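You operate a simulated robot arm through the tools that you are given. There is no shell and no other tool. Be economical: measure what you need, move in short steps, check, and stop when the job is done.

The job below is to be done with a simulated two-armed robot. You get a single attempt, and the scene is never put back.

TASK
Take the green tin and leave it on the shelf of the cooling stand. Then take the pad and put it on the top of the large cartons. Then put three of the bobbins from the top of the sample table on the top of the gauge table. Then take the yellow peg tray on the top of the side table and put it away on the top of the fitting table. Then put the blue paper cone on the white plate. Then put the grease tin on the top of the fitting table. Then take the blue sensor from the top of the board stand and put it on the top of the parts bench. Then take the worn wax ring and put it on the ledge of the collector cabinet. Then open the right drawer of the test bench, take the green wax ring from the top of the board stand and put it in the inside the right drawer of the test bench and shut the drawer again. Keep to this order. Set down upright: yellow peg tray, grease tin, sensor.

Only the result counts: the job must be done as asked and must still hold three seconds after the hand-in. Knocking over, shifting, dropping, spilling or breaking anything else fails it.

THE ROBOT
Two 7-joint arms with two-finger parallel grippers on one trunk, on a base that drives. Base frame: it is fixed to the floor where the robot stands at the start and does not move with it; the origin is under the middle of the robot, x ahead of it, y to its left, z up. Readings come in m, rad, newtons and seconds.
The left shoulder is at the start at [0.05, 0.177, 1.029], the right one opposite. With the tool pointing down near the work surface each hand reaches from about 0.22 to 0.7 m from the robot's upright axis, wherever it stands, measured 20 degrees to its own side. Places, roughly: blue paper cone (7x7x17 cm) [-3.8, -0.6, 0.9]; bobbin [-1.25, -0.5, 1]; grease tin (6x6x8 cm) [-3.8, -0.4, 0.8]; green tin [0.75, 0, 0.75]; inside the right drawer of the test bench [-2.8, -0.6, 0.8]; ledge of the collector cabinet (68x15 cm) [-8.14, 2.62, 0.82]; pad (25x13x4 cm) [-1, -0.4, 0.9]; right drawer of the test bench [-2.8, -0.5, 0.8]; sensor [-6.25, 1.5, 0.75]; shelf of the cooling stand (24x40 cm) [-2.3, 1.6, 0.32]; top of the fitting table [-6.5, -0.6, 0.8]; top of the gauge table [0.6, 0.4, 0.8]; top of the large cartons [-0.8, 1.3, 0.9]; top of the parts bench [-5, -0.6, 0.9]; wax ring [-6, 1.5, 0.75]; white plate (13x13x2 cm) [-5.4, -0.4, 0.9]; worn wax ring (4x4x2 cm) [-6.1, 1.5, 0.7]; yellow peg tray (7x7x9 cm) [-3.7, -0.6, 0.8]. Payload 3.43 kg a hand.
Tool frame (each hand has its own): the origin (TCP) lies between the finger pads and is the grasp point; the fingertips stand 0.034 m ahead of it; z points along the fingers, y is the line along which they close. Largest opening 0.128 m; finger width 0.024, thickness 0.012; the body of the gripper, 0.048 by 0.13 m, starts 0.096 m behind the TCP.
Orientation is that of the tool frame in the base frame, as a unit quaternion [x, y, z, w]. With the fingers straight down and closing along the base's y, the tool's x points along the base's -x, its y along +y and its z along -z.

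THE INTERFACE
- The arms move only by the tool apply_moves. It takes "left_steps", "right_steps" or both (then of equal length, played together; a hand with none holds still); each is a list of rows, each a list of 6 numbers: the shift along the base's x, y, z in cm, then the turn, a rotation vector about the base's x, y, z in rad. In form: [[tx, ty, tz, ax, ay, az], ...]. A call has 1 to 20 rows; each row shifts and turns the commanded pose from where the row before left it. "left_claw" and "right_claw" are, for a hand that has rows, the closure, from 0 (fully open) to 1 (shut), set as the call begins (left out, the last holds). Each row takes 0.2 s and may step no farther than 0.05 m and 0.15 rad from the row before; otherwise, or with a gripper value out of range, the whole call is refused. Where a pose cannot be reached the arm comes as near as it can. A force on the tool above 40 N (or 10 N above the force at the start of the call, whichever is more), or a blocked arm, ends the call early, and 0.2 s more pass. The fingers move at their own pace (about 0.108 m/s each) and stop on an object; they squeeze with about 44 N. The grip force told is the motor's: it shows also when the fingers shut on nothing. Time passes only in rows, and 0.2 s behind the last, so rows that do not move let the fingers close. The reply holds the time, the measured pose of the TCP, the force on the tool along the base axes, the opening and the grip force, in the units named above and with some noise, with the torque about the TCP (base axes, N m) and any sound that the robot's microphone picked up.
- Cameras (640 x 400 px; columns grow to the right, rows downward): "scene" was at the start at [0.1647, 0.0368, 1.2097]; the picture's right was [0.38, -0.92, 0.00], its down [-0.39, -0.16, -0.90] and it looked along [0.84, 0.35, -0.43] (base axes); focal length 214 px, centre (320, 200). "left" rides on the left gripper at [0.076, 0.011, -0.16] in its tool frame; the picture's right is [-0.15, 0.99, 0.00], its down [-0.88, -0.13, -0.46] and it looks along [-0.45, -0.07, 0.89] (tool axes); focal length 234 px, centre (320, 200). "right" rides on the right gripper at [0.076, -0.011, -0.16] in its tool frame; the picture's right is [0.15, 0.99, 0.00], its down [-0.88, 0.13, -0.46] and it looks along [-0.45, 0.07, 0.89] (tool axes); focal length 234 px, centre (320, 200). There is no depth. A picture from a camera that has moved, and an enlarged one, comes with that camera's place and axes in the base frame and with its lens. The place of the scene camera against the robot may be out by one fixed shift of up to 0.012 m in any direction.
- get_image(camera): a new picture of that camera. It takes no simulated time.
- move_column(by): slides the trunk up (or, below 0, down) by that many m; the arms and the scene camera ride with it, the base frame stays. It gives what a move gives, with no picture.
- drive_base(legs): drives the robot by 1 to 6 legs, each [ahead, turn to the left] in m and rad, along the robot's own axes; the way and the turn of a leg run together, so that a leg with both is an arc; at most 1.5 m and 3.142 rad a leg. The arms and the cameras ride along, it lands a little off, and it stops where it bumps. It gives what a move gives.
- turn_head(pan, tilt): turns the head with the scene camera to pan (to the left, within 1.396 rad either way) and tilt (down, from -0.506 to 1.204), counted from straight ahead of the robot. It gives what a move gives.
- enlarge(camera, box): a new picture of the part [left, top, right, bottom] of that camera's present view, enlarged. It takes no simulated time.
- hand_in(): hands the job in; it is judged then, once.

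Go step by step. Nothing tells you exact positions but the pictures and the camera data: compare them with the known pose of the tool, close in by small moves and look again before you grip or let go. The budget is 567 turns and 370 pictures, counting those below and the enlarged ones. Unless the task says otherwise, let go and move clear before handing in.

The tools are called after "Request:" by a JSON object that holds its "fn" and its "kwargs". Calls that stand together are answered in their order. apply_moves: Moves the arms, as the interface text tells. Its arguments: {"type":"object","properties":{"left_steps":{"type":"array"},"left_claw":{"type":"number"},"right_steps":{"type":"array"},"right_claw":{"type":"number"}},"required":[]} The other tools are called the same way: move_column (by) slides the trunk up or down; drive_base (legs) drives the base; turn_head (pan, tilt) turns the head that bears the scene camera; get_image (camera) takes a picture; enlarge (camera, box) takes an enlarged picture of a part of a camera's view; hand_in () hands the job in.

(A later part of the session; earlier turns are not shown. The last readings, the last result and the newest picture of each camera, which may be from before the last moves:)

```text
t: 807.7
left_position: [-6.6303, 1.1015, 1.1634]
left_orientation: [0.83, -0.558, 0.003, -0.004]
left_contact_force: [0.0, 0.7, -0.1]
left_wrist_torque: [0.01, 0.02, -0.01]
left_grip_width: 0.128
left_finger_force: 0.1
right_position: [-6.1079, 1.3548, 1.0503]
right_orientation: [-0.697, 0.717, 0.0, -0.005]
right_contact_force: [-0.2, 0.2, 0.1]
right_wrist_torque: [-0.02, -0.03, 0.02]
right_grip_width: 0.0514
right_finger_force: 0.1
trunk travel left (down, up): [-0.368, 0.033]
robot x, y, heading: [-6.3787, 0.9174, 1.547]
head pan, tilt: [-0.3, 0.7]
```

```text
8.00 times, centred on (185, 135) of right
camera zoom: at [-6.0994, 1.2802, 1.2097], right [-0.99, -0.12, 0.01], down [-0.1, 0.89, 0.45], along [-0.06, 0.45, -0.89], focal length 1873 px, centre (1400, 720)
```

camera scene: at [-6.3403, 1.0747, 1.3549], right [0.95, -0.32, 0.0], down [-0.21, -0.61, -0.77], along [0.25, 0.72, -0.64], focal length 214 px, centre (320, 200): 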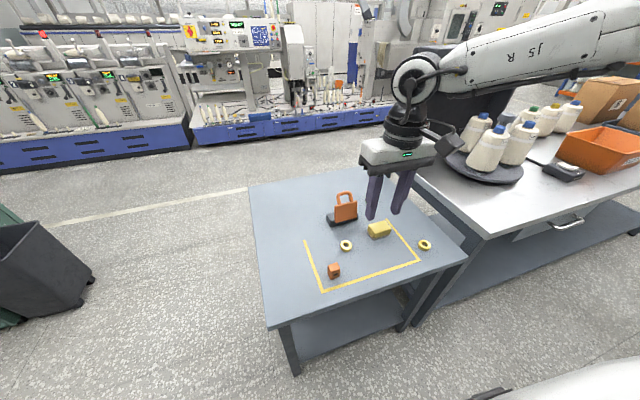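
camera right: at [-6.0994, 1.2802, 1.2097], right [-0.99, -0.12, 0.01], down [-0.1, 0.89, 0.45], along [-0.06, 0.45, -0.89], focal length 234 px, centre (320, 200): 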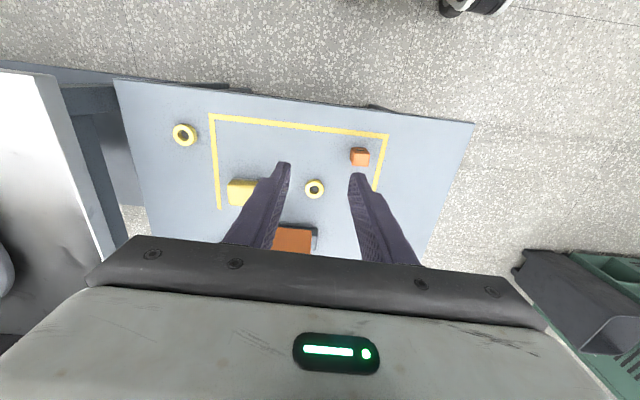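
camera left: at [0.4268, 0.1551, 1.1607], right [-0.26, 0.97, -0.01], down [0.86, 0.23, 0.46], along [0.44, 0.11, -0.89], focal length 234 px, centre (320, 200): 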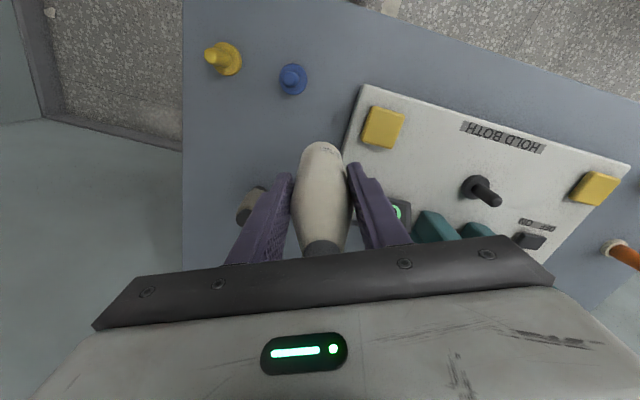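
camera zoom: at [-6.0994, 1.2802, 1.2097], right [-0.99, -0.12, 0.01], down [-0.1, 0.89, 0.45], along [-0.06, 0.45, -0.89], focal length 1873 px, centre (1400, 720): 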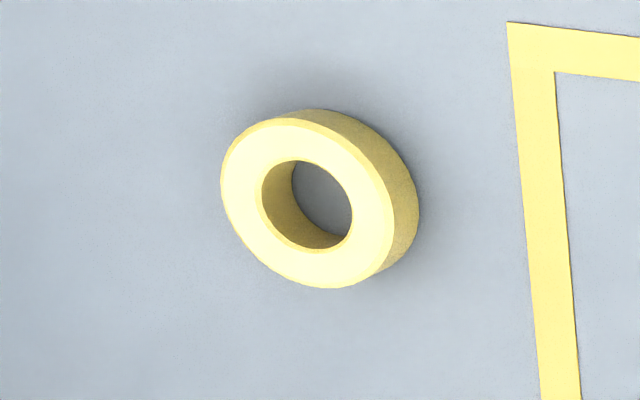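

Ring 1 is the smaller, worn one (≈4 cm), at about (−6.115, 1.485). Move over it and lower.

Request:
{"fn": "apply_moves", "kwargs": {"right_steps": [[-0.3, 4, 0, 0, 0, 0], [-0.2, 4.5, 0, 0, 0, 0], [-0.2, 4.4, 0, 0, 0, 0], [0, 0, 0, 0, 0, 0]], "right_claw": 0.45}}

Request:
{"fn": "move_column", "kwargs": {"by": -0.2}}

Request:
{"fn": "get_image", "kwargs": {"camera": "right"}}

```text
t: 808.7
left_position: [-6.6312, 1.1003, 1.1646]
left_orientation: [0.83, -0.558, 0.003, -0.005]
left_contact_force: [-0.7, -0.9, -0.6]
left_wrist_torque: [0.01, 0.05, -0.02]
left_grip_width: 0.128
left_finger_force: 0.1
right_position: [-6.1131, 1.4801, 1.0493]
right_orientation: [-0.696, 0.718, 0.003, -0.002]
right_contact_force: [0.5, -0.3, 0.2]
right_wrist_torque: [0.03, -0.01, 0.0]
right_grip_width: 0.0704
right_finger_force: 0.1
right hand out of reach, approached as far as the arm can: row 3
trunk travel left (down, up): [-0.368, 0.033]
robot x, y, heading: [-6.3796, 0.9241, 1.546]
head pan, tilt: [-0.3, 0.7]
```

```text
t: 810.9
left_position: [-6.6305, 1.1003, 0.9639]
left_orientation: [0.829, -0.559, 0.003, -0.005]
left_contact_force: [0.5, -0.4, 1.0]
left_wrist_torque: [0.02, -0.01, 0.01]
left_grip_width: 0.1278
left_finger_force: 0.0
right_position: [-6.1138, 1.4801, 0.8499]
right_orientation: [-0.696, 0.718, 0.003, -0.003]
right_contact_force: [-0.2, -0.3, 0.5]
right_wrist_torque: [0.02, -0.03, 0.0]
right_grip_width: 0.0704
right_finger_force: 0.1
trunk travel left (down, up): [-0.168, 0.233]
robot x, y, heading: [-6.3779, 0.9201, 1.542]
head pan, tilt: [-0.3, 0.7]
```

```text
91 pictures are left
camera right: at [-6.1041, 1.4043, 1.0093], right [-0.99, -0.12, 0.01], down [-0.1, 0.88, 0.46], along [-0.06, 0.45, -0.89], focal length 234 px, centre (320, 200)
```

right: 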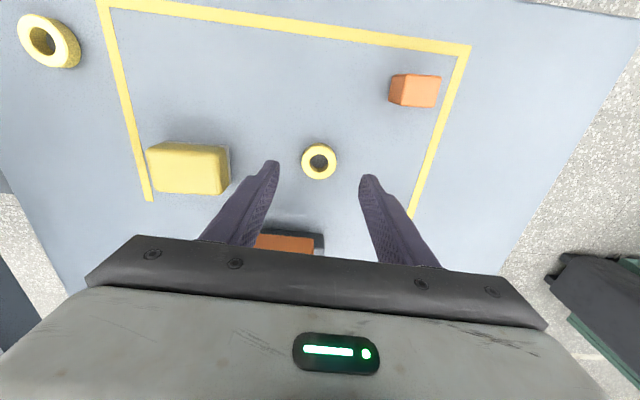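

Request:
{"fn": "move_column", "kwargs": {"by": -0.06}}

Request:
{"fn": "enlarge", "kwargs": {"camera": "right", "box": [240, 130, 400, 250]}}

Request:
{"fn": "enlarge", "kwargs": {"camera": "scene", "box": [290, 150, 430, 280]}}

```text
t: 811.9
left_position: [-6.6299, 1.1008, 0.9046]
left_orientation: [0.83, -0.558, 0.002, -0.004]
left_contact_force: [-1.1, 0.2, 0.9]
left_wrist_torque: [0.02, 0.03, 0.0]
left_grip_width: 0.1277
left_finger_force: 0.0
right_position: [-6.1128, 1.4801, 0.7903]
right_orientation: [-0.697, 0.717, 0.005, -0.003]
right_contact_force: [0.3, -0.2, 0.1]
right_wrist_torque: [0.06, 0.02, 0.02]
right_grip_width: 0.0705
right_finger_force: 0.1
trunk travel left (down, up): [-0.108, 0.293]
robot x, y, heading: [-6.3802, 0.9213, 1.545]
head pan, tilt: [-0.3, 0.7]
```

```text
3.33 times, centred on (320, 190) of right
camera zoom: at [-6.1041, 1.4043, 0.9493], right [-0.99, -0.12, 0.01], down [-0.1, 0.88, 0.46], along [-0.06, 0.45, -0.89], focal length 781 px, centre (320, 233)
```

zoom: 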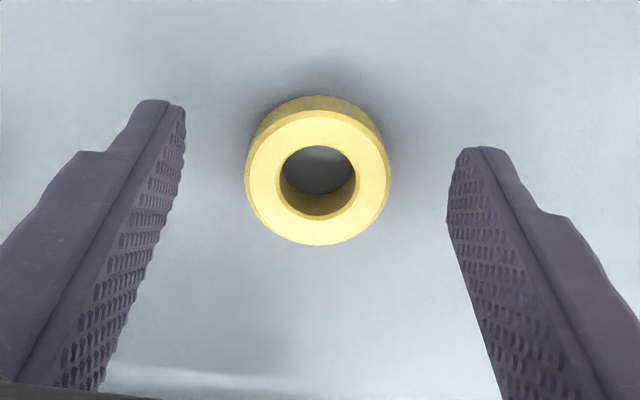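

```text
3.08 times, centred on (360, 215) of scene
camera zoom: at [-6.3402, 1.0746, 1.0949], right [0.95, -0.32, 0.0], down [-0.21, -0.61, -0.77], along [0.25, 0.72, -0.64], focal length 660 px, centre (197, 154)
```

zoom: 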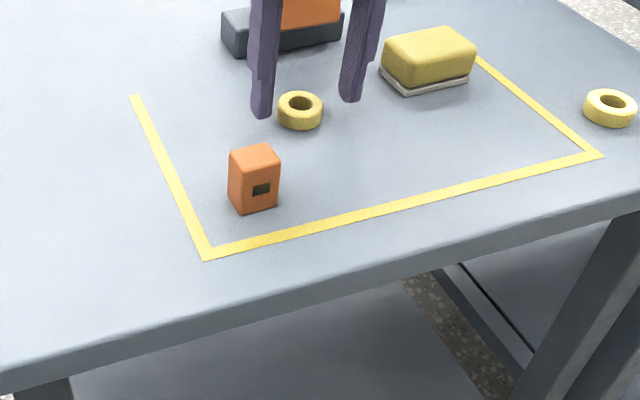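

Request:
{"fn": "move_column", "kwargs": {"by": -0.007}}

Request:
{"fn": "apply_moves", "kwargs": {"right_steps": [[0, 0, 0, 0, 0, 0], [0, 0, 0, 0, 0, 0], [0, 0, 0, 0, 0, 0]], "right_claw": 1}}

Request:
{"fn": "move_column", "kwargs": {"by": 0.06}}

Request:
{"fn": "get_image", "kwargs": {"camera": "right"}}

```text
t: 812.4
left_position: [-6.6319, 1.1012, 0.8966]
left_orientation: [0.829, -0.559, 0.003, -0.005]
left_contact_force: [-0.2, 0.2, 0.4]
left_wrist_torque: [0.03, 0.0, 0.0]
left_grip_width: 0.128
left_finger_force: 0.0
right_position: [-6.1134, 1.4807, 0.7833]
right_orientation: [-0.696, 0.718, 0.003, -0.002]
right_contact_force: [0.1, 0.3, 0.0]
right_wrist_torque: [0.01, 0.01, 0.0]
right_grip_width: 0.0704
right_finger_force: 0.0
trunk travel left (down, up): [-0.101, 0.3]
robot x, y, heading: [-6.3764, 0.9199, 1.546]
head pan, tilt: [-0.3, 0.7]
```

```text
t: 813.2
left_position: [-6.6307, 1.1009, 0.8975]
left_orientation: [0.829, -0.559, 0.003, -0.004]
left_contact_force: [0.2, 0.0, 0.4]
left_wrist_torque: [0.02, 0.02, -0.03]
left_grip_width: 0.128
left_finger_force: 0.0
right_position: [-6.113, 1.4793, 0.7834]
right_orientation: [-0.697, 0.717, 0.003, -0.003]
right_contact_force: [0.1, -0.1, -0.2]
right_wrist_torque: [0.01, -0.03, 0.03]
right_grip_width: 0.0379
right_finger_force: 43.8
trunk travel left (down, up): [-0.101, 0.3]
robot x, y, heading: [-6.3791, 0.923, 1.543]
head pan, tilt: [-0.3, 0.7]
```

```text
t: 814.2
left_position: [-6.6316, 1.1014, 0.9569]
left_orientation: [0.829, -0.559, 0.003, -0.004]
left_contact_force: [-0.6, 0.0, 0.1]
left_wrist_torque: [0.0, 0.0, -0.01]
left_grip_width: 0.128
left_finger_force: 0.0
right_position: [-6.1132, 1.4787, 0.8431]
right_orientation: [-0.696, 0.718, 0.003, -0.003]
right_contact_force: [-1.0, -0.5, 0.6]
right_wrist_torque: [0.02, 0.0, -0.01]
right_grip_width: 0.0379
right_finger_force: 43.6
trunk travel left (down, up): [-0.161, 0.24]
robot x, y, heading: [-6.3784, 0.9249, 1.539]
head pan, tilt: [-0.3, 0.7]
```

```text
88 pictures are left
camera right: at [-6.104, 1.4044, 1.0021], right [-0.99, -0.12, 0.01], down [-0.1, 0.88, 0.46], along [-0.06, 0.45, -0.89], focal length 234 px, centre (320, 200)
```

right: 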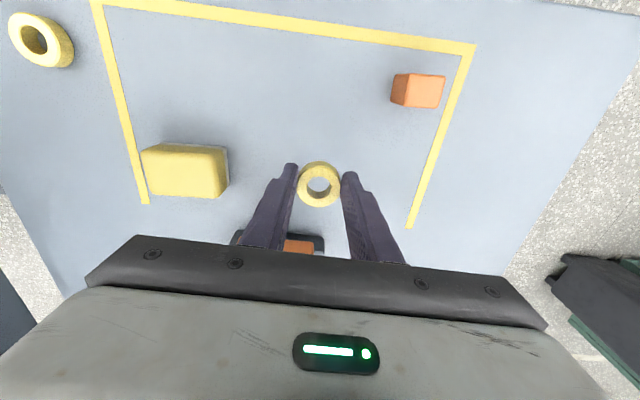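

Ring held. Raise, back out and go toward the collector cabinet.

Request:
{"fn": "move_column", "kwargs": {"by": 0.235}}

Request:
{"fn": "drive_base", "kwargs": {"legs": [[-0.36, 0], [0, 1.0], [0.95, 0]]}}

Request:
{"fn": "turn_head", "kwargs": {"pan": -0.1, "tilt": 0.45}}

Request:
{"fn": "get_image", "kwargs": {"camera": "scene"}}

```text
t: 816.7
left_position: [-6.6318, 1.0996, 1.1921]
left_orientation: [0.83, -0.558, 0.003, -0.004]
left_contact_force: [-0.2, 0.2, 0.5]
left_wrist_torque: [0.01, 0.01, -0.01]
left_grip_width: 0.1279
left_finger_force: 0.1
right_position: [-6.1139, 1.4799, 1.0778]
right_orientation: [-0.696, 0.718, 0.004, -0.002]
right_contact_force: [0.2, -0.4, 0.1]
right_wrist_torque: [-0.02, -0.05, -0.02]
right_grip_width: 0.038
right_finger_force: 43.9
trunk travel left (down, up): [-0.396, 0.005]
robot x, y, heading: [-6.382, 0.9242, 1.55]
head pan, tilt: [-0.3, 0.7]
```

```text
t: 826.2
left_position: [-7.4718, 0.9961, 1.1923]
left_orientation: [0.996, -0.094, 0.0, -0.005]
left_contact_force: [0.3, -1.0, 0.1]
left_wrist_torque: [-0.05, 0.02, 0.02]
left_grip_width: 0.1279
left_finger_force: 0.0
right_position: [-7.5089, 1.6381, 1.0785]
right_orientation: [0.955, -0.297, -0.002, 0.003]
right_contact_force: [-1.1, 0.6, -0.3]
right_wrist_torque: [0.02, 0.0, 0.0]
right_grip_width: 0.0378
right_finger_force: 43.8
trunk travel left (down, up): [-0.396, 0.005]
robot x, y, heading: [-7.1816, 1.1093, 2.544]
head pan, tilt: [-0.3, 0.7]
```

```text
t: 826.9
left_position: [-7.4706, 0.9966, 1.1913]
left_orientation: [0.996, -0.094, 0.0, -0.004]
left_contact_force: [-0.6, 0.1, -0.4]
left_wrist_torque: [0.0, 0.03, 0.02]
left_grip_width: 0.1282
left_finger_force: 0.0
right_position: [-7.5088, 1.6367, 1.0768]
right_orientation: [0.955, -0.298, -0.001, 0.004]
right_contact_force: [0.0, -0.3, 0.3]
right_wrist_torque: [0.0, -0.01, -0.03]
right_grip_width: 0.0379
right_finger_force: 44.2
trunk travel left (down, up): [-0.396, 0.005]
robot x, y, heading: [-7.1803, 1.11, 2.536]
head pan, tilt: [-0.099, 0.45]
```

```text
87 pictures are left
camera scene: at [-7.3029, 1.2121, 1.405], right [0.64, 0.76, 0.0], down [0.33, -0.28, -0.9], along [-0.69, 0.58, -0.44], focal length 214 px, centre (320, 200)
```

scene: 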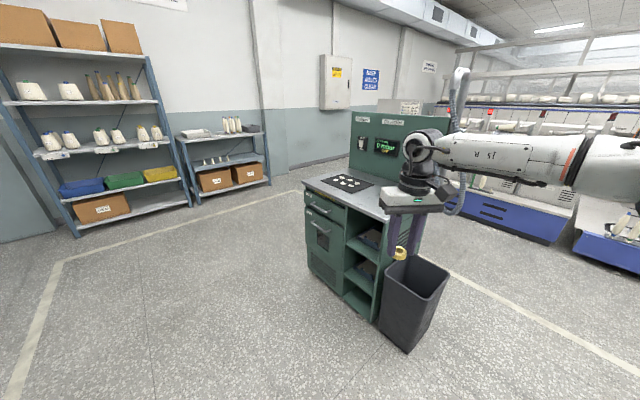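

Request:
{"fn": "enlarge", "kwargs": {"camera": "scene", "box": [290, 100, 460, 240]}}

```text
2.86 times, centred on (375, 170) of scene
camera zoom: at [-7.3029, 1.2121, 1.405], right [0.64, 0.76, 0.0], down [0.33, -0.28, -0.9], along [-0.69, 0.58, -0.44], focal length 613 px, centre (163, 286)
```

zoom: 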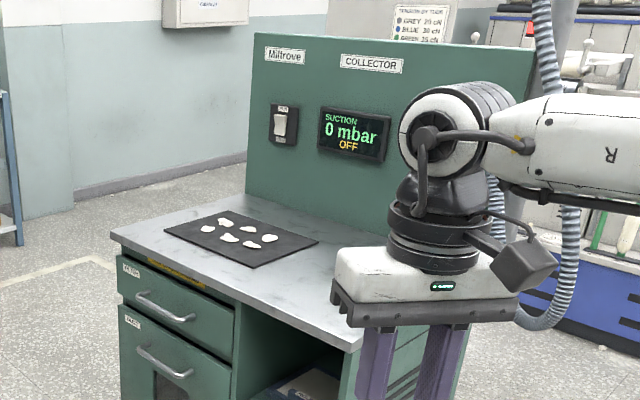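

The cabinet's worktop front is at y≈2.05 and its panel at y≈2.57, while the ledge should be centred near y=2.62 — probably behind the panel. I'll drive round to look from the side.

Request:
{"fn": "apply_moves", "kwargs": {"right_steps": [[3.3, -2.3, 0, 0, 0, 0], [3.3, -2.3, 0, 0, 0, 0], [3.3, -2.3, 0, 0, 0, 0], [3.3, -2.3, 0, 0, 0, 0], [3.3, -2.3, 0, 0, 0, 0]]}}

Request:
{"fn": "drive_base", "kwargs": {"legs": [[0, -1.74], [0.4, 0], [0, 0.775], [1.4, 0]]}}

Request:
{"fn": "turn_head", "kwargs": {"pan": 1.25, "tilt": 0.45}}

Request:
{"fn": "get_image", "kwargs": {"camera": "scene"}}

```text
t: 828.1
left_position: [-7.4708, 0.9966, 1.1922]
left_orientation: [0.996, -0.094, 0.0, -0.005]
left_contact_force: [0.6, 0.6, -0.2]
left_wrist_torque: [0.06, 0.01, 0.04]
left_grip_width: 0.1281
left_finger_force: 0.1
right_position: [-7.3443, 1.521, 1.0796]
right_orientation: [0.955, -0.298, -0.003, 0.004]
right_contact_force: [0.2, -0.4, 0.4]
right_wrist_torque: [0.03, 0.03, 0.01]
right_grip_width: 0.0381
right_finger_force: 44.3
trunk travel left (down, up): [-0.396, 0.005]
robot x, y, heading: [-7.1819, 1.1071, 2.542]
head pan, tilt: [-0.099, 0.45]
```

```text
t: 843.4
left_position: [-7.1589, 2.9656, 1.1924]
left_orientation: [0.835, -0.55, 0.004, -0.004]
left_contact_force: [0.4, 1.4, 0.6]
left_wrist_torque: [-0.01, 0.03, -0.05]
left_grip_width: 0.1281
left_finger_force: 0.1
right_position: [-6.6542, 3.1553, 1.0785]
right_orientation: [-0.703, 0.711, 0.003, -0.003]
right_contact_force: [0.2, 0.1, -0.2]
right_wrist_torque: [0.02, 0.0, -0.01]
right_grip_width: 0.0381
right_finger_force: 44.0
trunk travel left (down, up): [-0.396, 0.005]
robot x, y, heading: [-6.9042, 2.7919, 1.567]
head pan, tilt: [-0.099, 0.45]
```

```text
t: 844.9
left_position: [-7.1588, 2.9651, 1.1927]
left_orientation: [0.835, -0.55, 0.004, -0.004]
left_contact_force: [1.1, 0.7, 0.0]
left_wrist_torque: [0.0, 0.04, 0.0]
left_grip_width: 0.128
left_finger_force: 0.1
right_position: [-6.654, 3.1538, 1.0788]
right_orientation: [-0.703, 0.711, 0.003, -0.003]
right_contact_force: [-0.3, 0.3, 0.6]
right_wrist_torque: [-0.01, -0.01, -0.04]
right_grip_width: 0.0378
right_finger_force: 44.2
trunk travel left (down, up): [-0.396, 0.005]
robot x, y, heading: [-6.9044, 2.7918, 1.564]
head pan, tilt: [1.25, 0.45]
```

```text
85 pictures are left
camera scene: at [-6.9804, 2.8934, 1.4051], right [0.32, 0.95, 0.0], down [0.41, -0.14, -0.9], along [-0.85, 0.29, -0.44], focal length 214 px, centre (320, 200)
```

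scene: 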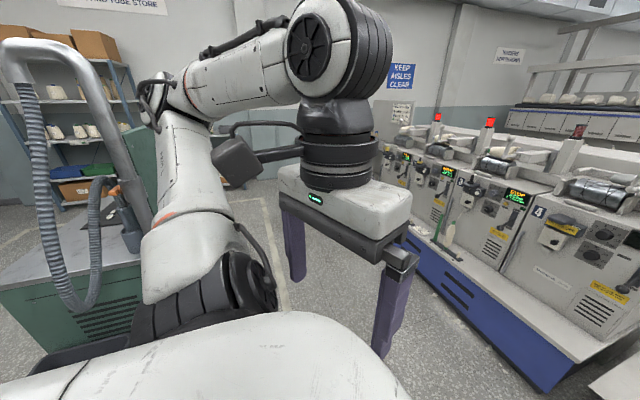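

Request:
{"fn": "drive_base", "kwargs": {"legs": [[0.35, 0], [0, 1.57]]}}

Request:
{"fn": "turn_head", "kwargs": {"pan": 0.35, "tilt": 0.5}}

Request:
{"fn": "get_image", "kwargs": {"camera": "scene"}}

```text
t: 851.0
left_position: [-7.0748, 2.8869, 1.1915]
left_orientation: [0.98, 0.2, -0.001, -0.005]
left_contact_force: [0.5, 1.2, 0.7]
left_wrist_torque: [0.01, -0.03, -0.03]
left_grip_width: 0.1282
left_finger_force: 0.0
right_position: [-7.2635, 3.3933, 1.0801]
right_orientation: [1.0, -0.007, -0.001, 0.004]
right_contact_force: [0.2, -0.1, -0.4]
right_wrist_torque: [-0.01, -0.01, -0.02]
right_grip_width: 0.0378
right_finger_force: 44.3
trunk travel left (down, up): [-0.396, 0.005]
robot x, y, heading: [-6.9035, 3.1395, 3.129]
head pan, tilt: [1.25, 0.45]
```

```text
t: 852.2
left_position: [-7.076, 2.8875, 1.1917]
left_orientation: [0.98, 0.2, 0.0, -0.004]
left_contact_force: [-0.8, 0.4, 0.7]
left_wrist_torque: [0.02, 0.02, 0.02]
left_grip_width: 0.1277
left_finger_force: 0.0
right_position: [-7.2644, 3.3934, 1.0783]
right_orientation: [1.0, -0.008, -0.001, 0.004]
right_contact_force: [-0.4, -0.3, -0.1]
right_wrist_torque: [0.04, -0.02, -0.07]
right_grip_width: 0.0378
right_finger_force: 44.1
trunk travel left (down, up): [-0.396, 0.005]
robot x, y, heading: [-6.9021, 3.1409, 3.129]
head pan, tilt: [0.351, 0.499]
```

```text
84 pictures are left
camera scene: at [-7.048, 3.1143, 1.4006], right [-0.33, 0.94, 0.0], down [0.45, 0.16, -0.88], along [-0.83, -0.29, -0.48], focal length 214 px, centre (320, 200)
```

scene: 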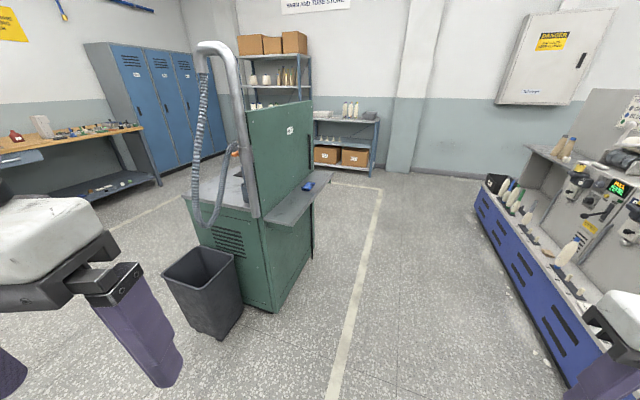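

The ledge is on the back (north) side of the cabinet. I'll drive round and face it from the north.

Request:
{"fn": "drive_base", "kwargs": {"legs": [[0, -0.09], [0.82, 0], [0, 1.67]]}}

Request:
{"fn": "turn_head", "kwargs": {"pan": -0.3, "tilt": 0.65}}

Request:
{"fn": "get_image", "kwargs": {"camera": "scene"}}

Request:
{"fn": "get_image", "kwargs": {"camera": "right"}}

```text
t: 861.1
left_position: [-7.4667, 3.0533, 1.1923]
left_orientation: [0.55, 0.835, -0.003, -0.003]
left_contact_force: [0.3, -1.0, 0.3]
left_wrist_torque: [-0.01, 0.0, 0.01]
left_grip_width: 0.128
left_finger_force: 0.0
right_position: [-7.9723, 2.8619, 1.078]
right_orientation: [0.71, 0.704, 0.003, 0.003]
right_contact_force: [0.1, -0.2, 0.1]
right_wrist_torque: [-0.04, 0.01, 0.0]
right_grip_width: 0.0379
right_finger_force: 43.7
trunk travel left (down, up): [-0.396, 0.005]
robot x, y, heading: [-7.7221, 3.2248, -1.575]
head pan, tilt: [0.351, 0.499]
```

```text
t: 862.2
left_position: [-7.4666, 3.0529, 1.1918]
left_orientation: [0.55, 0.835, -0.004, -0.002]
left_contact_force: [-0.4, -0.3, 0.2]
left_wrist_torque: [0.01, 0.0, 0.0]
left_grip_width: 0.1278
left_finger_force: 0.0
right_position: [-7.9717, 2.8636, 1.0787]
right_orientation: [0.71, 0.704, 0.003, 0.004]
right_contact_force: [0.5, -1.2, 0.2]
right_wrist_torque: [0.02, 0.01, 0.01]
right_grip_width: 0.0379
right_finger_force: 44.3
trunk travel left (down, up): [-0.396, 0.005]
robot x, y, heading: [-7.7206, 3.2249, -1.572]
head pan, tilt: [-0.3, 0.649]
```

```text
83 pictures are left
camera scene: at [-7.739, 3.0742, 1.3872], right [-0.95, 0.3, 0.0], down [0.18, 0.58, -0.8], along [-0.24, -0.76, -0.6], focal length 214 px, centre (320, 200)
```

scene: 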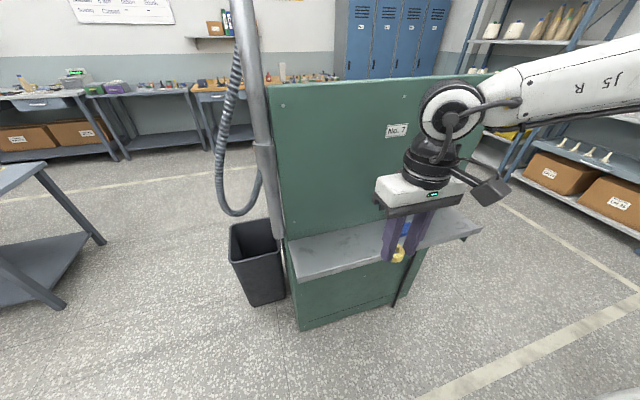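

```text
82 pictures are left
camera right: at [-7.9845, 2.9394, 1.238], right [0.99, 0.14, 0.01], down [0.12, -0.88, 0.46], along [0.07, -0.45, -0.89], focal length 234 px, centre (320, 200)
```

right: 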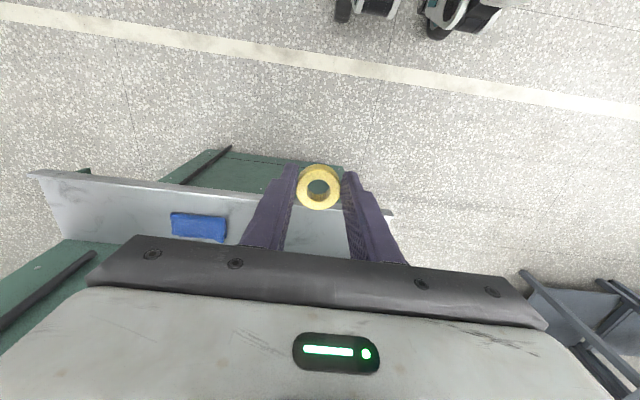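

Ledge: x −8.45…−7.78, y 2.565…2.72, with a blue item at x≈−8.19. I'll place the ring at about (−7.97, 2.655).

Request:
{"fn": "drive_base", "kwargs": {"legs": [[0.06, 0]]}}

Request:
{"fn": "apply_moves", "kwargs": {"right_steps": [[0, -4, 0, 0, 0, 0], [0, -4, 0, 0, 0, 0], [0, -4, 0, 0, 0, 0], [0, -2.8, 0, 0, 0, 0], [0, 0, 0, 0, 0, 0]]}}

Request:
{"fn": "move_column", "kwargs": {"by": -0.13}}

Request:
{"fn": "get_image", "kwargs": {"camera": "right"}}

Request:
{"fn": "get_image", "kwargs": {"camera": "scene"}}

```text
t: 863.1
left_position: [-7.4664, 2.9916, 1.1907]
left_orientation: [0.55, 0.835, -0.004, -0.003]
left_contact_force: [0.0, -0.5, -0.9]
left_wrist_torque: [0.04, -0.05, 0.0]
left_grip_width: 0.1279
left_finger_force: 0.1
right_position: [-7.9713, 2.8024, 1.0784]
right_orientation: [0.71, 0.704, 0.004, 0.002]
right_contact_force: [0.0, -0.9, -0.2]
right_wrist_torque: [0.02, -0.03, 0.02]
right_grip_width: 0.0379
right_finger_force: 44.3
trunk travel left (down, up): [-0.396, 0.005]
robot x, y, heading: [-7.7186, 3.1685, -1.58]
head pan, tilt: [-0.3, 0.649]
```

```text
t: 864.4
left_position: [-7.466, 2.9924, 1.192]
left_orientation: [0.55, 0.835, -0.004, -0.002]
left_contact_force: [0.8, 0.1, 0.2]
left_wrist_torque: [0.01, 0.02, 0.0]
left_grip_width: 0.128
left_finger_force: 0.0
right_position: [-7.9713, 2.6544, 1.0791]
right_orientation: [0.71, 0.704, 0.003, 0.004]
right_contact_force: [-0.7, 0.5, -1.1]
right_wrist_torque: [0.0, 0.02, -0.01]
right_grip_width: 0.0379
right_finger_force: 44.0
trunk travel left (down, up): [-0.396, 0.005]
robot x, y, heading: [-7.7231, 3.1652, -1.575]
head pan, tilt: [-0.3, 0.649]
```

```text
t: 865.9
left_position: [-7.4669, 2.9938, 1.0626]
left_orientation: [0.55, 0.835, -0.004, -0.002]
left_contact_force: [-0.3, -0.3, -0.9]
left_wrist_torque: [-0.03, -0.02, -0.01]
left_grip_width: 0.1281
left_finger_force: 0.1
right_position: [-7.9717, 2.6543, 0.948]
right_orientation: [0.71, 0.704, 0.001, 0.003]
right_contact_force: [0.8, -0.5, -0.7]
right_wrist_torque: [-0.01, -0.02, 0.0]
right_grip_width: 0.0378
right_finger_force: 43.9
trunk travel left (down, up): [-0.266, 0.135]
robot x, y, heading: [-7.7234, 3.1682, -1.578]
head pan, tilt: [-0.3, 0.649]
```

```text
81 pictures are left
camera right: at [-7.9849, 2.7315, 1.1073], right [0.99, 0.14, 0.01], down [0.12, -0.88, 0.46], along [0.07, -0.45, -0.89], focal length 234 px, centre (320, 200)
```

right: 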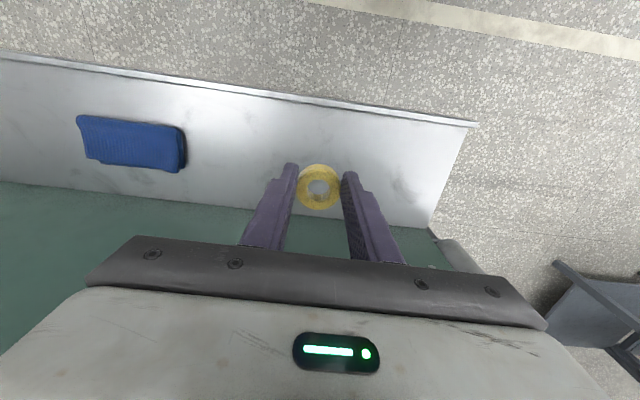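

```text
80 pictures are left
camera scene: at [-7.7394, 3.0145, 1.2573], right [-0.95, 0.3, 0.0], down [0.18, 0.58, -0.8], along [-0.24, -0.76, -0.6], focal length 214 px, centre (320, 200)
```

scene: 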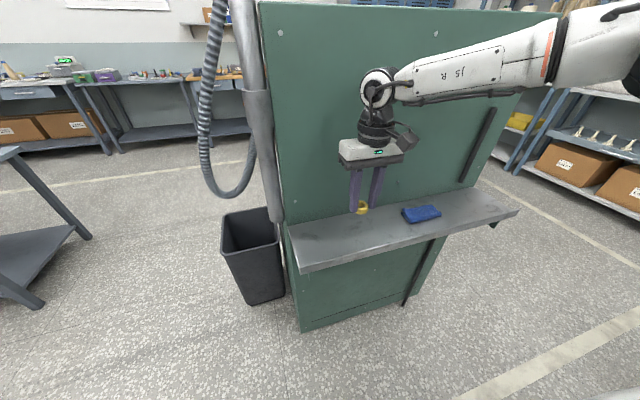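

Request:
{"fn": "move_column", "kwargs": {"by": -0.065}}

Request:
{"fn": "move_column", "kwargs": {"by": -0.008}}

Request:
{"fn": "get_image", "kwargs": {"camera": "right"}}

```text
t: 867.0
left_position: [-7.4674, 2.9939, 0.9964]
left_orientation: [0.55, 0.835, -0.005, -0.003]
left_contact_force: [1.0, -1.1, -0.4]
left_wrist_torque: [0.02, -0.01, -0.01]
left_grip_width: 0.1281
left_finger_force: 0.0
right_position: [-7.9722, 2.6548, 0.8835]
right_orientation: [0.71, 0.704, 0.003, 0.003]
right_contact_force: [-0.2, 0.3, 0.1]
right_wrist_torque: [0.04, 0.01, -0.02]
right_grip_width: 0.0376
right_finger_force: 43.7
trunk travel left (down, up): [-0.201, 0.2]
robot x, y, heading: [-7.7256, 3.1655, -1.577]
head pan, tilt: [-0.3, 0.649]
```

```text
t: 867.5
left_position: [-7.4668, 2.9937, 0.9892]
left_orientation: [0.55, 0.835, -0.003, -0.003]
left_contact_force: [-0.4, -0.5, -0.2]
left_wrist_torque: [0.04, 0.02, -0.05]
left_grip_width: 0.1281
left_finger_force: 0.0
right_position: [-7.972, 2.6548, 0.8744]
right_orientation: [0.711, 0.704, 0.002, 0.003]
right_contact_force: [-0.2, 0.6, -0.7]
right_wrist_torque: [-0.01, 0.02, -0.01]
right_grip_width: 0.0382
right_finger_force: 44.1
trunk travel left (down, up): [-0.193, 0.208]
robot x, y, heading: [-7.7225, 3.1624, -1.58]
head pan, tilt: [-0.3, 0.649]
```

```text
79 pictures are left
camera right: at [-7.9848, 2.7315, 1.0343], right [0.99, 0.14, 0.01], down [0.12, -0.88, 0.46], along [0.07, -0.45, -0.89], focal length 234 px, centre (320, 200)
```

right: 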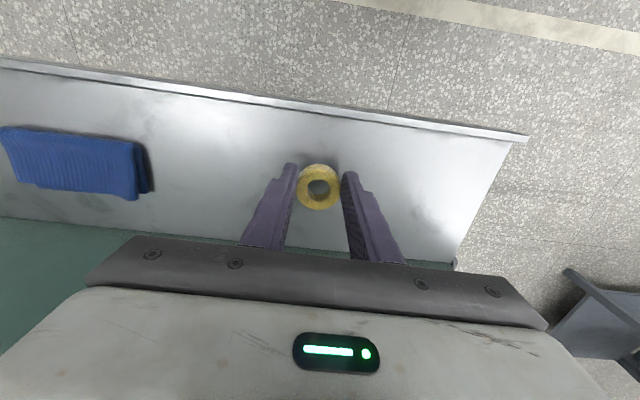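

Request:
{"fn": "move_column", "kwargs": {"by": -0.006}}

Request:
{"fn": "move_column", "kwargs": {"by": -0.004}}

```text
t: 868.1
left_position: [-7.4667, 2.9924, 0.9822]
left_orientation: [0.549, 0.836, -0.004, -0.002]
left_contact_force: [-0.2, 0.5, 0.5]
left_wrist_torque: [0.01, 0.0, -0.04]
left_grip_width: 0.1277
left_finger_force: 0.1
right_position: [-7.9727, 2.6545, 0.8684]
right_orientation: [0.71, 0.704, 0.002, 0.004]
right_contact_force: [-0.2, 0.5, -1.2]
right_wrist_torque: [-0.04, 0.01, -0.01]
right_grip_width: 0.0375
right_finger_force: 43.7
trunk travel left (down, up): [-0.187, 0.214]
robot x, y, heading: [-7.722, 3.1665, -1.578]
head pan, tilt: [-0.3, 0.649]
```

```text
t: 868.6
left_position: [-7.4659, 2.9928, 0.9797]
left_orientation: [0.549, 0.836, -0.004, -0.002]
left_contact_force: [0.5, -0.9, -0.4]
left_wrist_torque: [0.01, 0.02, -0.02]
left_grip_width: 0.1282
left_finger_force: 0.1
right_position: [-7.9724, 2.6537, 0.8649]
right_orientation: [0.71, 0.704, 0.003, 0.004]
right_contact_force: [-0.7, 0.8, -1.0]
right_wrist_torque: [-0.01, -0.01, -0.01]
right_grip_width: 0.0378
right_finger_force: 43.7
trunk travel left (down, up): [-0.183, 0.218]
robot x, y, heading: [-7.7255, 3.1643, -1.574]
head pan, tilt: [-0.3, 0.649]
```

Request:
{"fn": "move_column", "kwargs": {"by": -0.004}}

Request:
{"fn": "enlarge", "kwargs": {"camera": "scene", "box": [310, 90, 430, 190]}}

```text
t: 869.1
left_position: [-7.4664, 2.9936, 0.9757]
left_orientation: [0.55, 0.835, -0.004, -0.002]
left_contact_force: [0.6, -0.2, 0.3]
left_wrist_torque: [0.04, 0.0, 0.03]
left_grip_width: 0.1281
left_finger_force: 0.1
right_position: [-7.9722, 2.6549, 0.8607]
right_orientation: [0.71, 0.704, 0.002, 0.004]
right_contact_force: [-0.1, -0.7, 0.4]
right_wrist_torque: [0.0, 0.0, 0.02]
right_grip_width: 0.0377
right_finger_force: 43.9
trunk travel left (down, up): [-0.179, 0.222]
robot x, y, heading: [-7.7232, 3.1653, -1.571]
head pan, tilt: [-0.3, 0.649]
```

```text
4.00 times, centred on (370, 140) of scene
camera zoom: at [-7.7394, 3.0145, 1.1702], right [-0.95, 0.3, 0.0], down [0.18, 0.58, -0.8], along [-0.24, -0.76, -0.6], focal length 858 px, centre (120, 440)
```

zoom: 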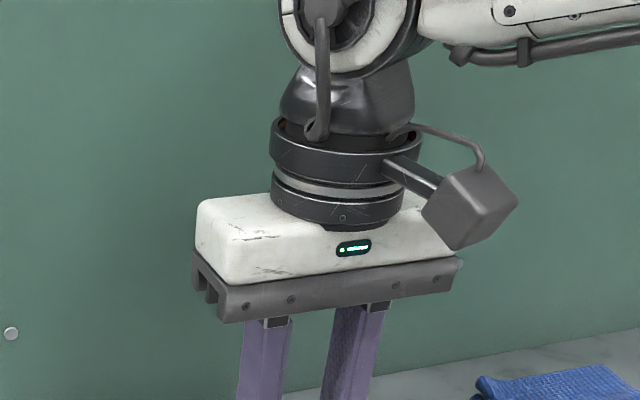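

Request:
{"fn": "move_column", "kwargs": {"by": -0.004}}

Request:
{"fn": "enlarge", "kwargs": {"camera": "scene", "box": [320, 150, 420, 230]}}

```text
t: 869.7
left_position: [-7.4654, 2.9929, 0.9706]
left_orientation: [0.55, 0.835, -0.004, -0.002]
left_contact_force: [0.2, 0.9, -0.1]
left_wrist_torque: [-0.01, 0.01, 0.02]
left_grip_width: 0.128
left_finger_force: 0.0
right_position: [-7.9731, 2.6545, 0.8578]
right_orientation: [0.711, 0.704, 0.001, 0.005]
right_contact_force: [-1.4, 1.3, 8.0]
right_wrist_torque: [0.01, 0.18, -0.01]
right_grip_width: 0.0376
right_finger_force: 43.8
trunk travel left (down, up): [-0.175, 0.226]
robot x, y, heading: [-7.7208, 3.1653, -1.577]
head pan, tilt: [-0.3, 0.649]
```

```text
5.00 times, centred on (370, 190) of scene
camera zoom: at [-7.7393, 3.0151, 1.1665], right [-0.95, 0.3, 0.0], down [0.18, 0.58, -0.8], along [-0.24, -0.76, -0.6], focal length 1072 px, centre (70, 250)
```

zoom: 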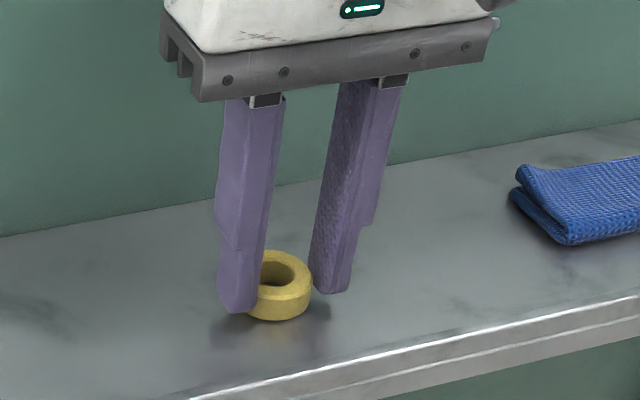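

Contact on the ledge. Release and rise.

Request:
{"fn": "apply_moves", "kwargs": {"right_steps": [[0, 0, 0, 0, 0, 0], [0, 0, 0, 0, 0, 0], [0, 0, 0, 0, 0, 0]], "right_claw": 0.5}}

Request:
{"fn": "move_column", "kwargs": {"by": 0.15}}

Request:
{"fn": "apply_moves", "kwargs": {"right_steps": [[0, 4, 0, 0, 0, 0], [0, 4, 0, 0, 0, 0], [0, 4, 0, 0, 0, 0], [0, 4, 0, 0, 0, 0]]}}

Request:
{"fn": "get_image", "kwargs": {"camera": "scene"}}

```text
t: 870.5
left_position: [-7.4658, 2.9926, 0.9719]
left_orientation: [0.549, 0.836, -0.004, -0.002]
left_contact_force: [-0.2, 0.0, -0.6]
left_wrist_torque: [0.01, 0.03, -0.04]
left_grip_width: 0.1283
left_finger_force: 0.0
right_position: [-7.9718, 2.6533, 0.8574]
right_orientation: [0.711, 0.704, 0.003, 0.003]
right_contact_force: [0.3, 0.0, -0.3]
right_wrist_torque: [0.0, -0.02, 0.0]
right_grip_width: 0.064
right_finger_force: 0.1
trunk travel left (down, up): [-0.175, 0.226]
robot x, y, heading: [-7.7225, 3.1643, -1.575]
head pan, tilt: [-0.3, 0.649]
```

```text
t: 872.2
left_position: [-7.4667, 2.9921, 1.1215]
left_orientation: [0.549, 0.836, -0.004, -0.002]
left_contact_force: [0.8, -0.4, 0.4]
left_wrist_torque: [0.02, 0.0, 0.02]
left_grip_width: 0.1279
left_finger_force: 0.1
right_position: [-7.9726, 2.6536, 1.0065]
right_orientation: [0.71, 0.704, 0.002, 0.004]
right_contact_force: [-0.2, -0.1, -0.4]
right_wrist_torque: [0.03, -0.03, 0.03]
right_grip_width: 0.0641
right_finger_force: 0.1
trunk travel left (down, up): [-0.325, 0.076]
robot x, y, heading: [-7.7223, 3.1686, -1.574]
head pan, tilt: [-0.3, 0.649]
```

```text
t: 873.2
left_position: [-7.4665, 2.9934, 1.1224]
left_orientation: [0.55, 0.835, -0.004, -0.002]
left_contact_force: [0.3, -0.5, 0.9]
left_wrist_torque: [-0.03, 0.0, 0.03]
left_grip_width: 0.1281
left_finger_force: 0.0
right_position: [-7.9721, 2.8155, 1.0071]
right_orientation: [0.71, 0.704, 0.003, 0.004]
right_contact_force: [0.2, 0.7, -0.5]
right_wrist_torque: [-0.03, -0.01, 0.03]
right_grip_width: 0.0639
right_finger_force: 0.1
trunk travel left (down, up): [-0.325, 0.076]
robot x, y, heading: [-7.7212, 3.1612, -1.579]
head pan, tilt: [-0.3, 0.649]
```

```text
76 pictures are left
camera scene: at [-7.7396, 3.015, 1.3163], right [-0.95, 0.3, 0.0], down [0.18, 0.58, -0.8], along [-0.24, -0.76, -0.6], focal length 214 px, centre (320, 200)
```

scene: 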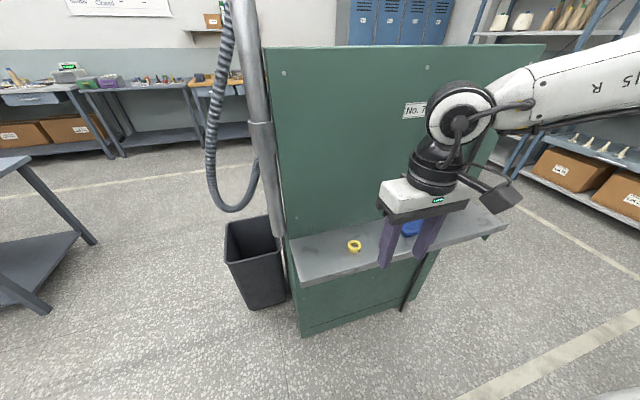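

The worn ring lies on the ledge. Last job: the drawer. I'll drive to the test bench first.

Request:
{"fn": "drive_base", "kwargs": {"legs": [[0, 1.58], [0.8, 0], [0, -1.57], [1.4, 0], [1.3, 0], [0, 1.57]]}}

Request:
{"fn": "drive_base", "kwargs": {"legs": [[1.5, 0], [1.5, 0], [1.35, 0], [0, -1.57]]}}

Request:
{"fn": "turn_head", "kwargs": {"pan": -0.1, "tilt": 0.6}}

Request:
{"fn": "get_image", "kwargs": {"camera": "scene"}}

```text
t: 901.8
left_position: [-6.7241, 0.7304, 1.1214]
left_orientation: [-0.212, 0.977, -0.004, 0.001]
left_contact_force: [0.1, -0.6, -0.2]
left_wrist_torque: [0.01, 0.0, -0.01]
left_grip_width: 0.1282
left_finger_force: 0.0
right_position: [-6.5358, 0.2301, 1.0083]
right_orientation: [-0.006, 1.0, 0.005, 0.001]
right_contact_force: [-0.5, -0.4, -0.6]
right_wrist_torque: [-0.01, 0.04, 0.02]
right_grip_width: 0.0639
right_finger_force: 0.1
trunk travel left (down, up): [-0.325, 0.076]
robot x, y, heading: [-6.8934, 0.4725, 0.012]
head pan, tilt: [-0.3, 0.649]
```

```text
t: 926.4
left_position: [-2.2885, 0.3631, 1.1217]
left_orientation: [0.541, 0.841, -0.004, -0.002]
left_contact_force: [-0.6, -1.0, 0.4]
left_wrist_torque: [0.01, 0.03, -0.02]
left_grip_width: 0.1278
left_finger_force: 0.0
right_position: [-2.789, 0.174, 1.0073]
right_orientation: [0.703, 0.711, 0.002, 0.004]
right_contact_force: [-0.9, -0.2, 0.2]
right_wrist_torque: [-0.03, 0.03, -0.02]
right_grip_width: 0.064
right_finger_force: 0.0
trunk travel left (down, up): [-0.325, 0.076]
robot x, y, heading: [-2.5476, 0.5342, -1.554]
head pan, tilt: [-0.3, 0.649]
```

```text
t: 927.1
left_position: [-2.2878, 0.3633, 1.1211]
left_orientation: [0.541, 0.841, -0.004, -0.002]
left_contact_force: [1.1, 0.4, 0.2]
left_wrist_torque: [0.03, 0.01, 0.02]
left_grip_width: 0.1277
left_finger_force: 0.0
right_position: [-2.7899, 0.1722, 1.0077]
right_orientation: [0.703, 0.712, 0.002, 0.004]
right_contact_force: [-0.7, 0.9, -0.5]
right_wrist_torque: [-0.01, -0.01, 0.04]
right_grip_width: 0.0641
right_finger_force: 0.0
trunk travel left (down, up): [-0.325, 0.076]
robot x, y, heading: [-2.5476, 0.5305, -1.555]
head pan, tilt: [-0.099, 0.6]
```

```text
75 pictures are left
camera scene: at [-2.5442, 0.3731, 1.3205], right [-1.0, 0.08, 0.0], down [0.05, 0.56, -0.82], along [-0.07, -0.82, -0.57], focal length 214 px, centre (320, 200)
```

scene: 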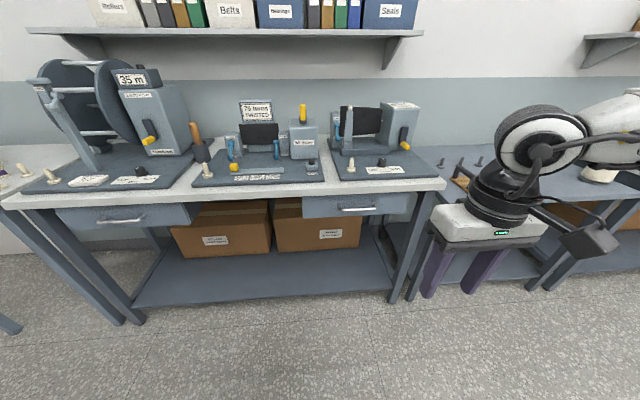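

Request:
{"fn": "enlarge", "kwargs": {"camera": "scene", "box": [290, 170, 450, 230]}}

```text
4.00 times, centred on (370, 200) of scene
camera zoom: at [-2.5442, 0.3731, 1.3205], right [-1.0, 0.08, 0.0], down [0.05, 0.56, -0.82], along [-0.07, -0.82, -0.57], focal length 858 px, centre (120, 200)
```

zoom: 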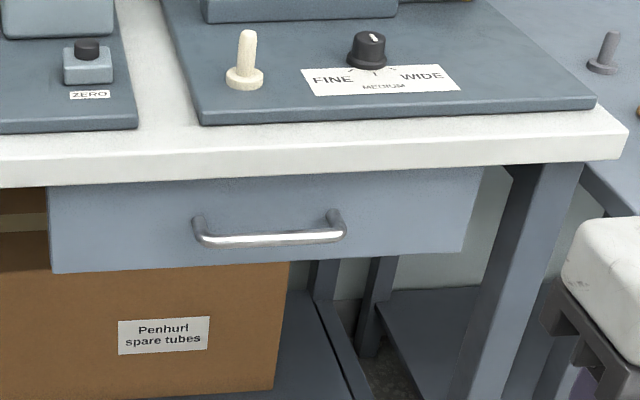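

The right drawer's bar handle is at about (−2.752, −0.295, z≈0.80). I'll take it with the left hand turned so its fingers straddle the bar front-to-back; first turn the wrist in free space.

Request:
{"fn": "apply_moves", "kwargs": {"left_steps": [[-0.5, -1, -1, 0, 0, 0.143], [-0.5, -1.5, -1, 0, 0, 0.143], [-0.5, -1.5, -1, 0, 0, 0.143], [-0.5, -1.5, -1, 0, 0, 0.143], [-0.5, -2, -1, 0, 0, 0.143], [-0.5, -2, -1, 0, 0, 0.143], [-0.5, -2, -1, 0, 0, 0.143], [-0.5, -2, -1, 0, 0, 0.143], [0, 0, 0, -0.12, 0, 0], [0, 0, 0, -0.12, 0, 0], [0, 0, 0, 0, 0, 0]], "left_claw": 0.5}}

Request:
{"fn": "drive_base", "kwargs": {"legs": [[0, -0.745], [0.48, 0], [0, 0.73]]}}

Request:
{"fn": "turn_head", "kwargs": {"pan": 0.0, "tilt": 0.85}}

Request:
{"fn": "get_image", "kwargs": {"camera": "scene"}}

Request:
{"fn": "get_image", "kwargs": {"camera": "left"}}

```text
t: 929.5
left_position: [-2.3283, 0.2276, 1.0423]
left_orientation: [-0.002, 0.992, -0.125, 0.001]
left_contact_force: [-0.3, -0.2, -0.3]
left_wrist_torque: [0.0, -0.01, 0.01]
left_grip_width: 0.064
left_finger_force: 0.1
right_position: [-2.7898, 0.1736, 1.0065]
right_orientation: [0.703, 0.711, 0.003, 0.004]
right_contact_force: [0.5, -0.2, -0.1]
right_wrist_torque: [0.0, 0.04, 0.05]
right_grip_width: 0.064
right_finger_force: 0.0
trunk travel left (down, up): [-0.325, 0.076]
robot x, y, heading: [-2.5453, 0.5298, -1.557]
head pan, tilt: [-0.099, 0.6]
```

```text
t: 936.3
left_position: [-2.662, -0.1367, 1.0399]
left_orientation: [0.013, 0.992, -0.124, -0.002]
left_contact_force: [0.1, 0.0, 0.3]
left_wrist_torque: [0.01, 0.03, 0.0]
left_grip_width: 0.0642
left_finger_force: 0.0
right_position: [-3.1246, -0.1787, 1.0069]
right_orientation: [0.714, 0.7, 0.002, 0.004]
right_contact_force: [0.0, 0.5, 0.4]
right_wrist_torque: [-0.02, 0.04, 0.02]
right_grip_width: 0.064
right_finger_force: 0.1
trunk travel left (down, up): [-0.325, 0.076]
robot x, y, heading: [-2.8729, 0.1713, -1.583]
head pan, tilt: [-0.099, 0.6]
```

```text
t: 937.1
left_position: [-2.6618, -0.1371, 1.0411]
left_orientation: [0.015, 0.992, -0.125, -0.002]
left_contact_force: [0.5, -0.1, -0.2]
left_wrist_torque: [0.04, -0.01, 0.01]
left_grip_width: 0.0641
left_finger_force: 0.0
right_position: [-3.1235, -0.1775, 1.0071]
right_orientation: [0.713, 0.701, 0.003, 0.004]
right_contact_force: [-0.2, -0.8, -0.7]
right_wrist_torque: [-0.04, 0.01, 0.03]
right_grip_width: 0.0641
right_finger_force: 0.1
trunk travel left (down, up): [-0.325, 0.076]
robot x, y, heading: [-2.8707, 0.171, -1.587]
head pan, tilt: [0.0, 0.85]
```

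```text
73 pictures are left
camera scene: at [-2.8647, 0.0252, 1.2997], right [-1.0, 0.01, 0.0], down [0.01, 0.75, -0.66], along [-0.01, -0.66, -0.75], focal length 214 px, centre (320, 200)
```

scene: 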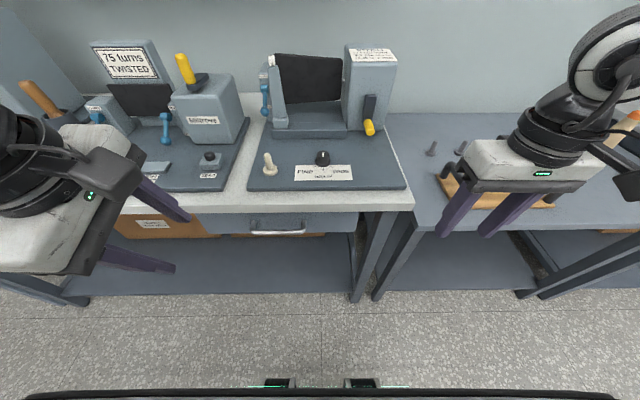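

```text
72 pictures are left
camera left: at [-2.7355, -0.0837, 1.1926], right [0.17, 0.95, -0.24], down [0.88, -0.04, 0.47], along [0.44, -0.3, -0.85], focal length 234 px, centre (320, 200)
```

left: 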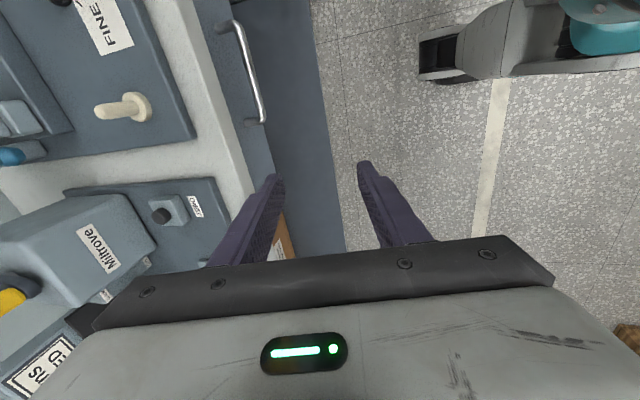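

The bar is at about (−2.763, −0.290, 0.813). I'll set a narrow opening and move above it.

Request:
{"fn": "apply_moves", "kwargs": {"left_steps": [[-2, -3, -1.5, 0, 0, 0], [-2, -3, -1.5, 0, 0, 0], [-2, -3, -1.5, 0, 0, 0], [-2, -3, -1.5, 0, 0, 0], [-2.1, -2.8, -1.5, 0, 0, 0], [0, 0, 0, 0, 0, 0]], "left_claw": 0.77}}

Request:
{"fn": "get_image", "kwargs": {"camera": "left"}}

Request:
{"fn": "get_image", "kwargs": {"camera": "scene"}}

```text
t: 938.5
left_position: [-2.7632, -0.2833, 0.9661]
left_orientation: [0.012, 0.992, -0.125, -0.003]
left_contact_force: [-0.5, -0.8, 0.2]
left_wrist_torque: [-0.02, -0.03, 0.0]
left_grip_width: 0.0294
left_finger_force: 0.1
right_position: [-3.1243, -0.1772, 1.0075]
right_orientation: [0.713, 0.701, 0.003, 0.004]
right_contact_force: [-0.8, 0.9, -0.4]
right_wrist_torque: [-0.04, -0.01, 0.0]
right_grip_width: 0.0642
right_finger_force: 0.1
trunk travel left (down, up): [-0.325, 0.076]
robot x, y, heading: [-2.8725, 0.1719, -1.578]
head pan, tilt: [0.0, 0.85]
```

```text
71 pictures are left
camera left: at [-2.836, -0.231, 1.1174], right [0.17, 0.95, -0.25], down [0.88, -0.04, 0.47], along [0.44, -0.3, -0.85], focal length 234 px, centre (320, 200)
```

left: 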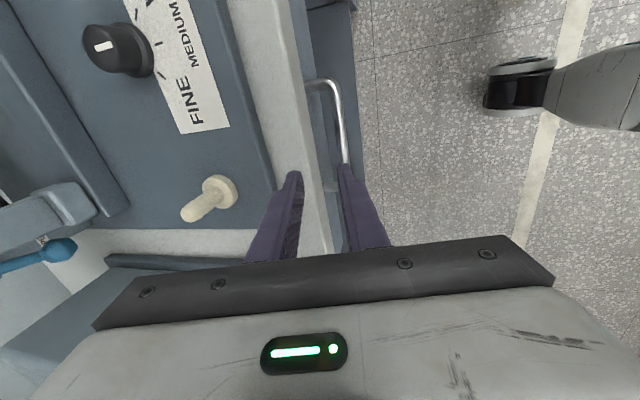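

```text
70 pictures are left
camera scene: at [-2.8647, 0.0256, 1.2997], right [-1.0, 0.01, 0.0], down [0.01, 0.75, -0.66], along [-0.01, -0.66, -0.75], focal length 214 px, centre (320, 200)
```

scene: 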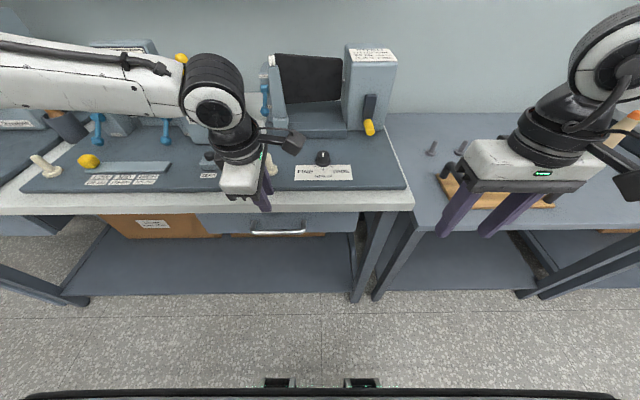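

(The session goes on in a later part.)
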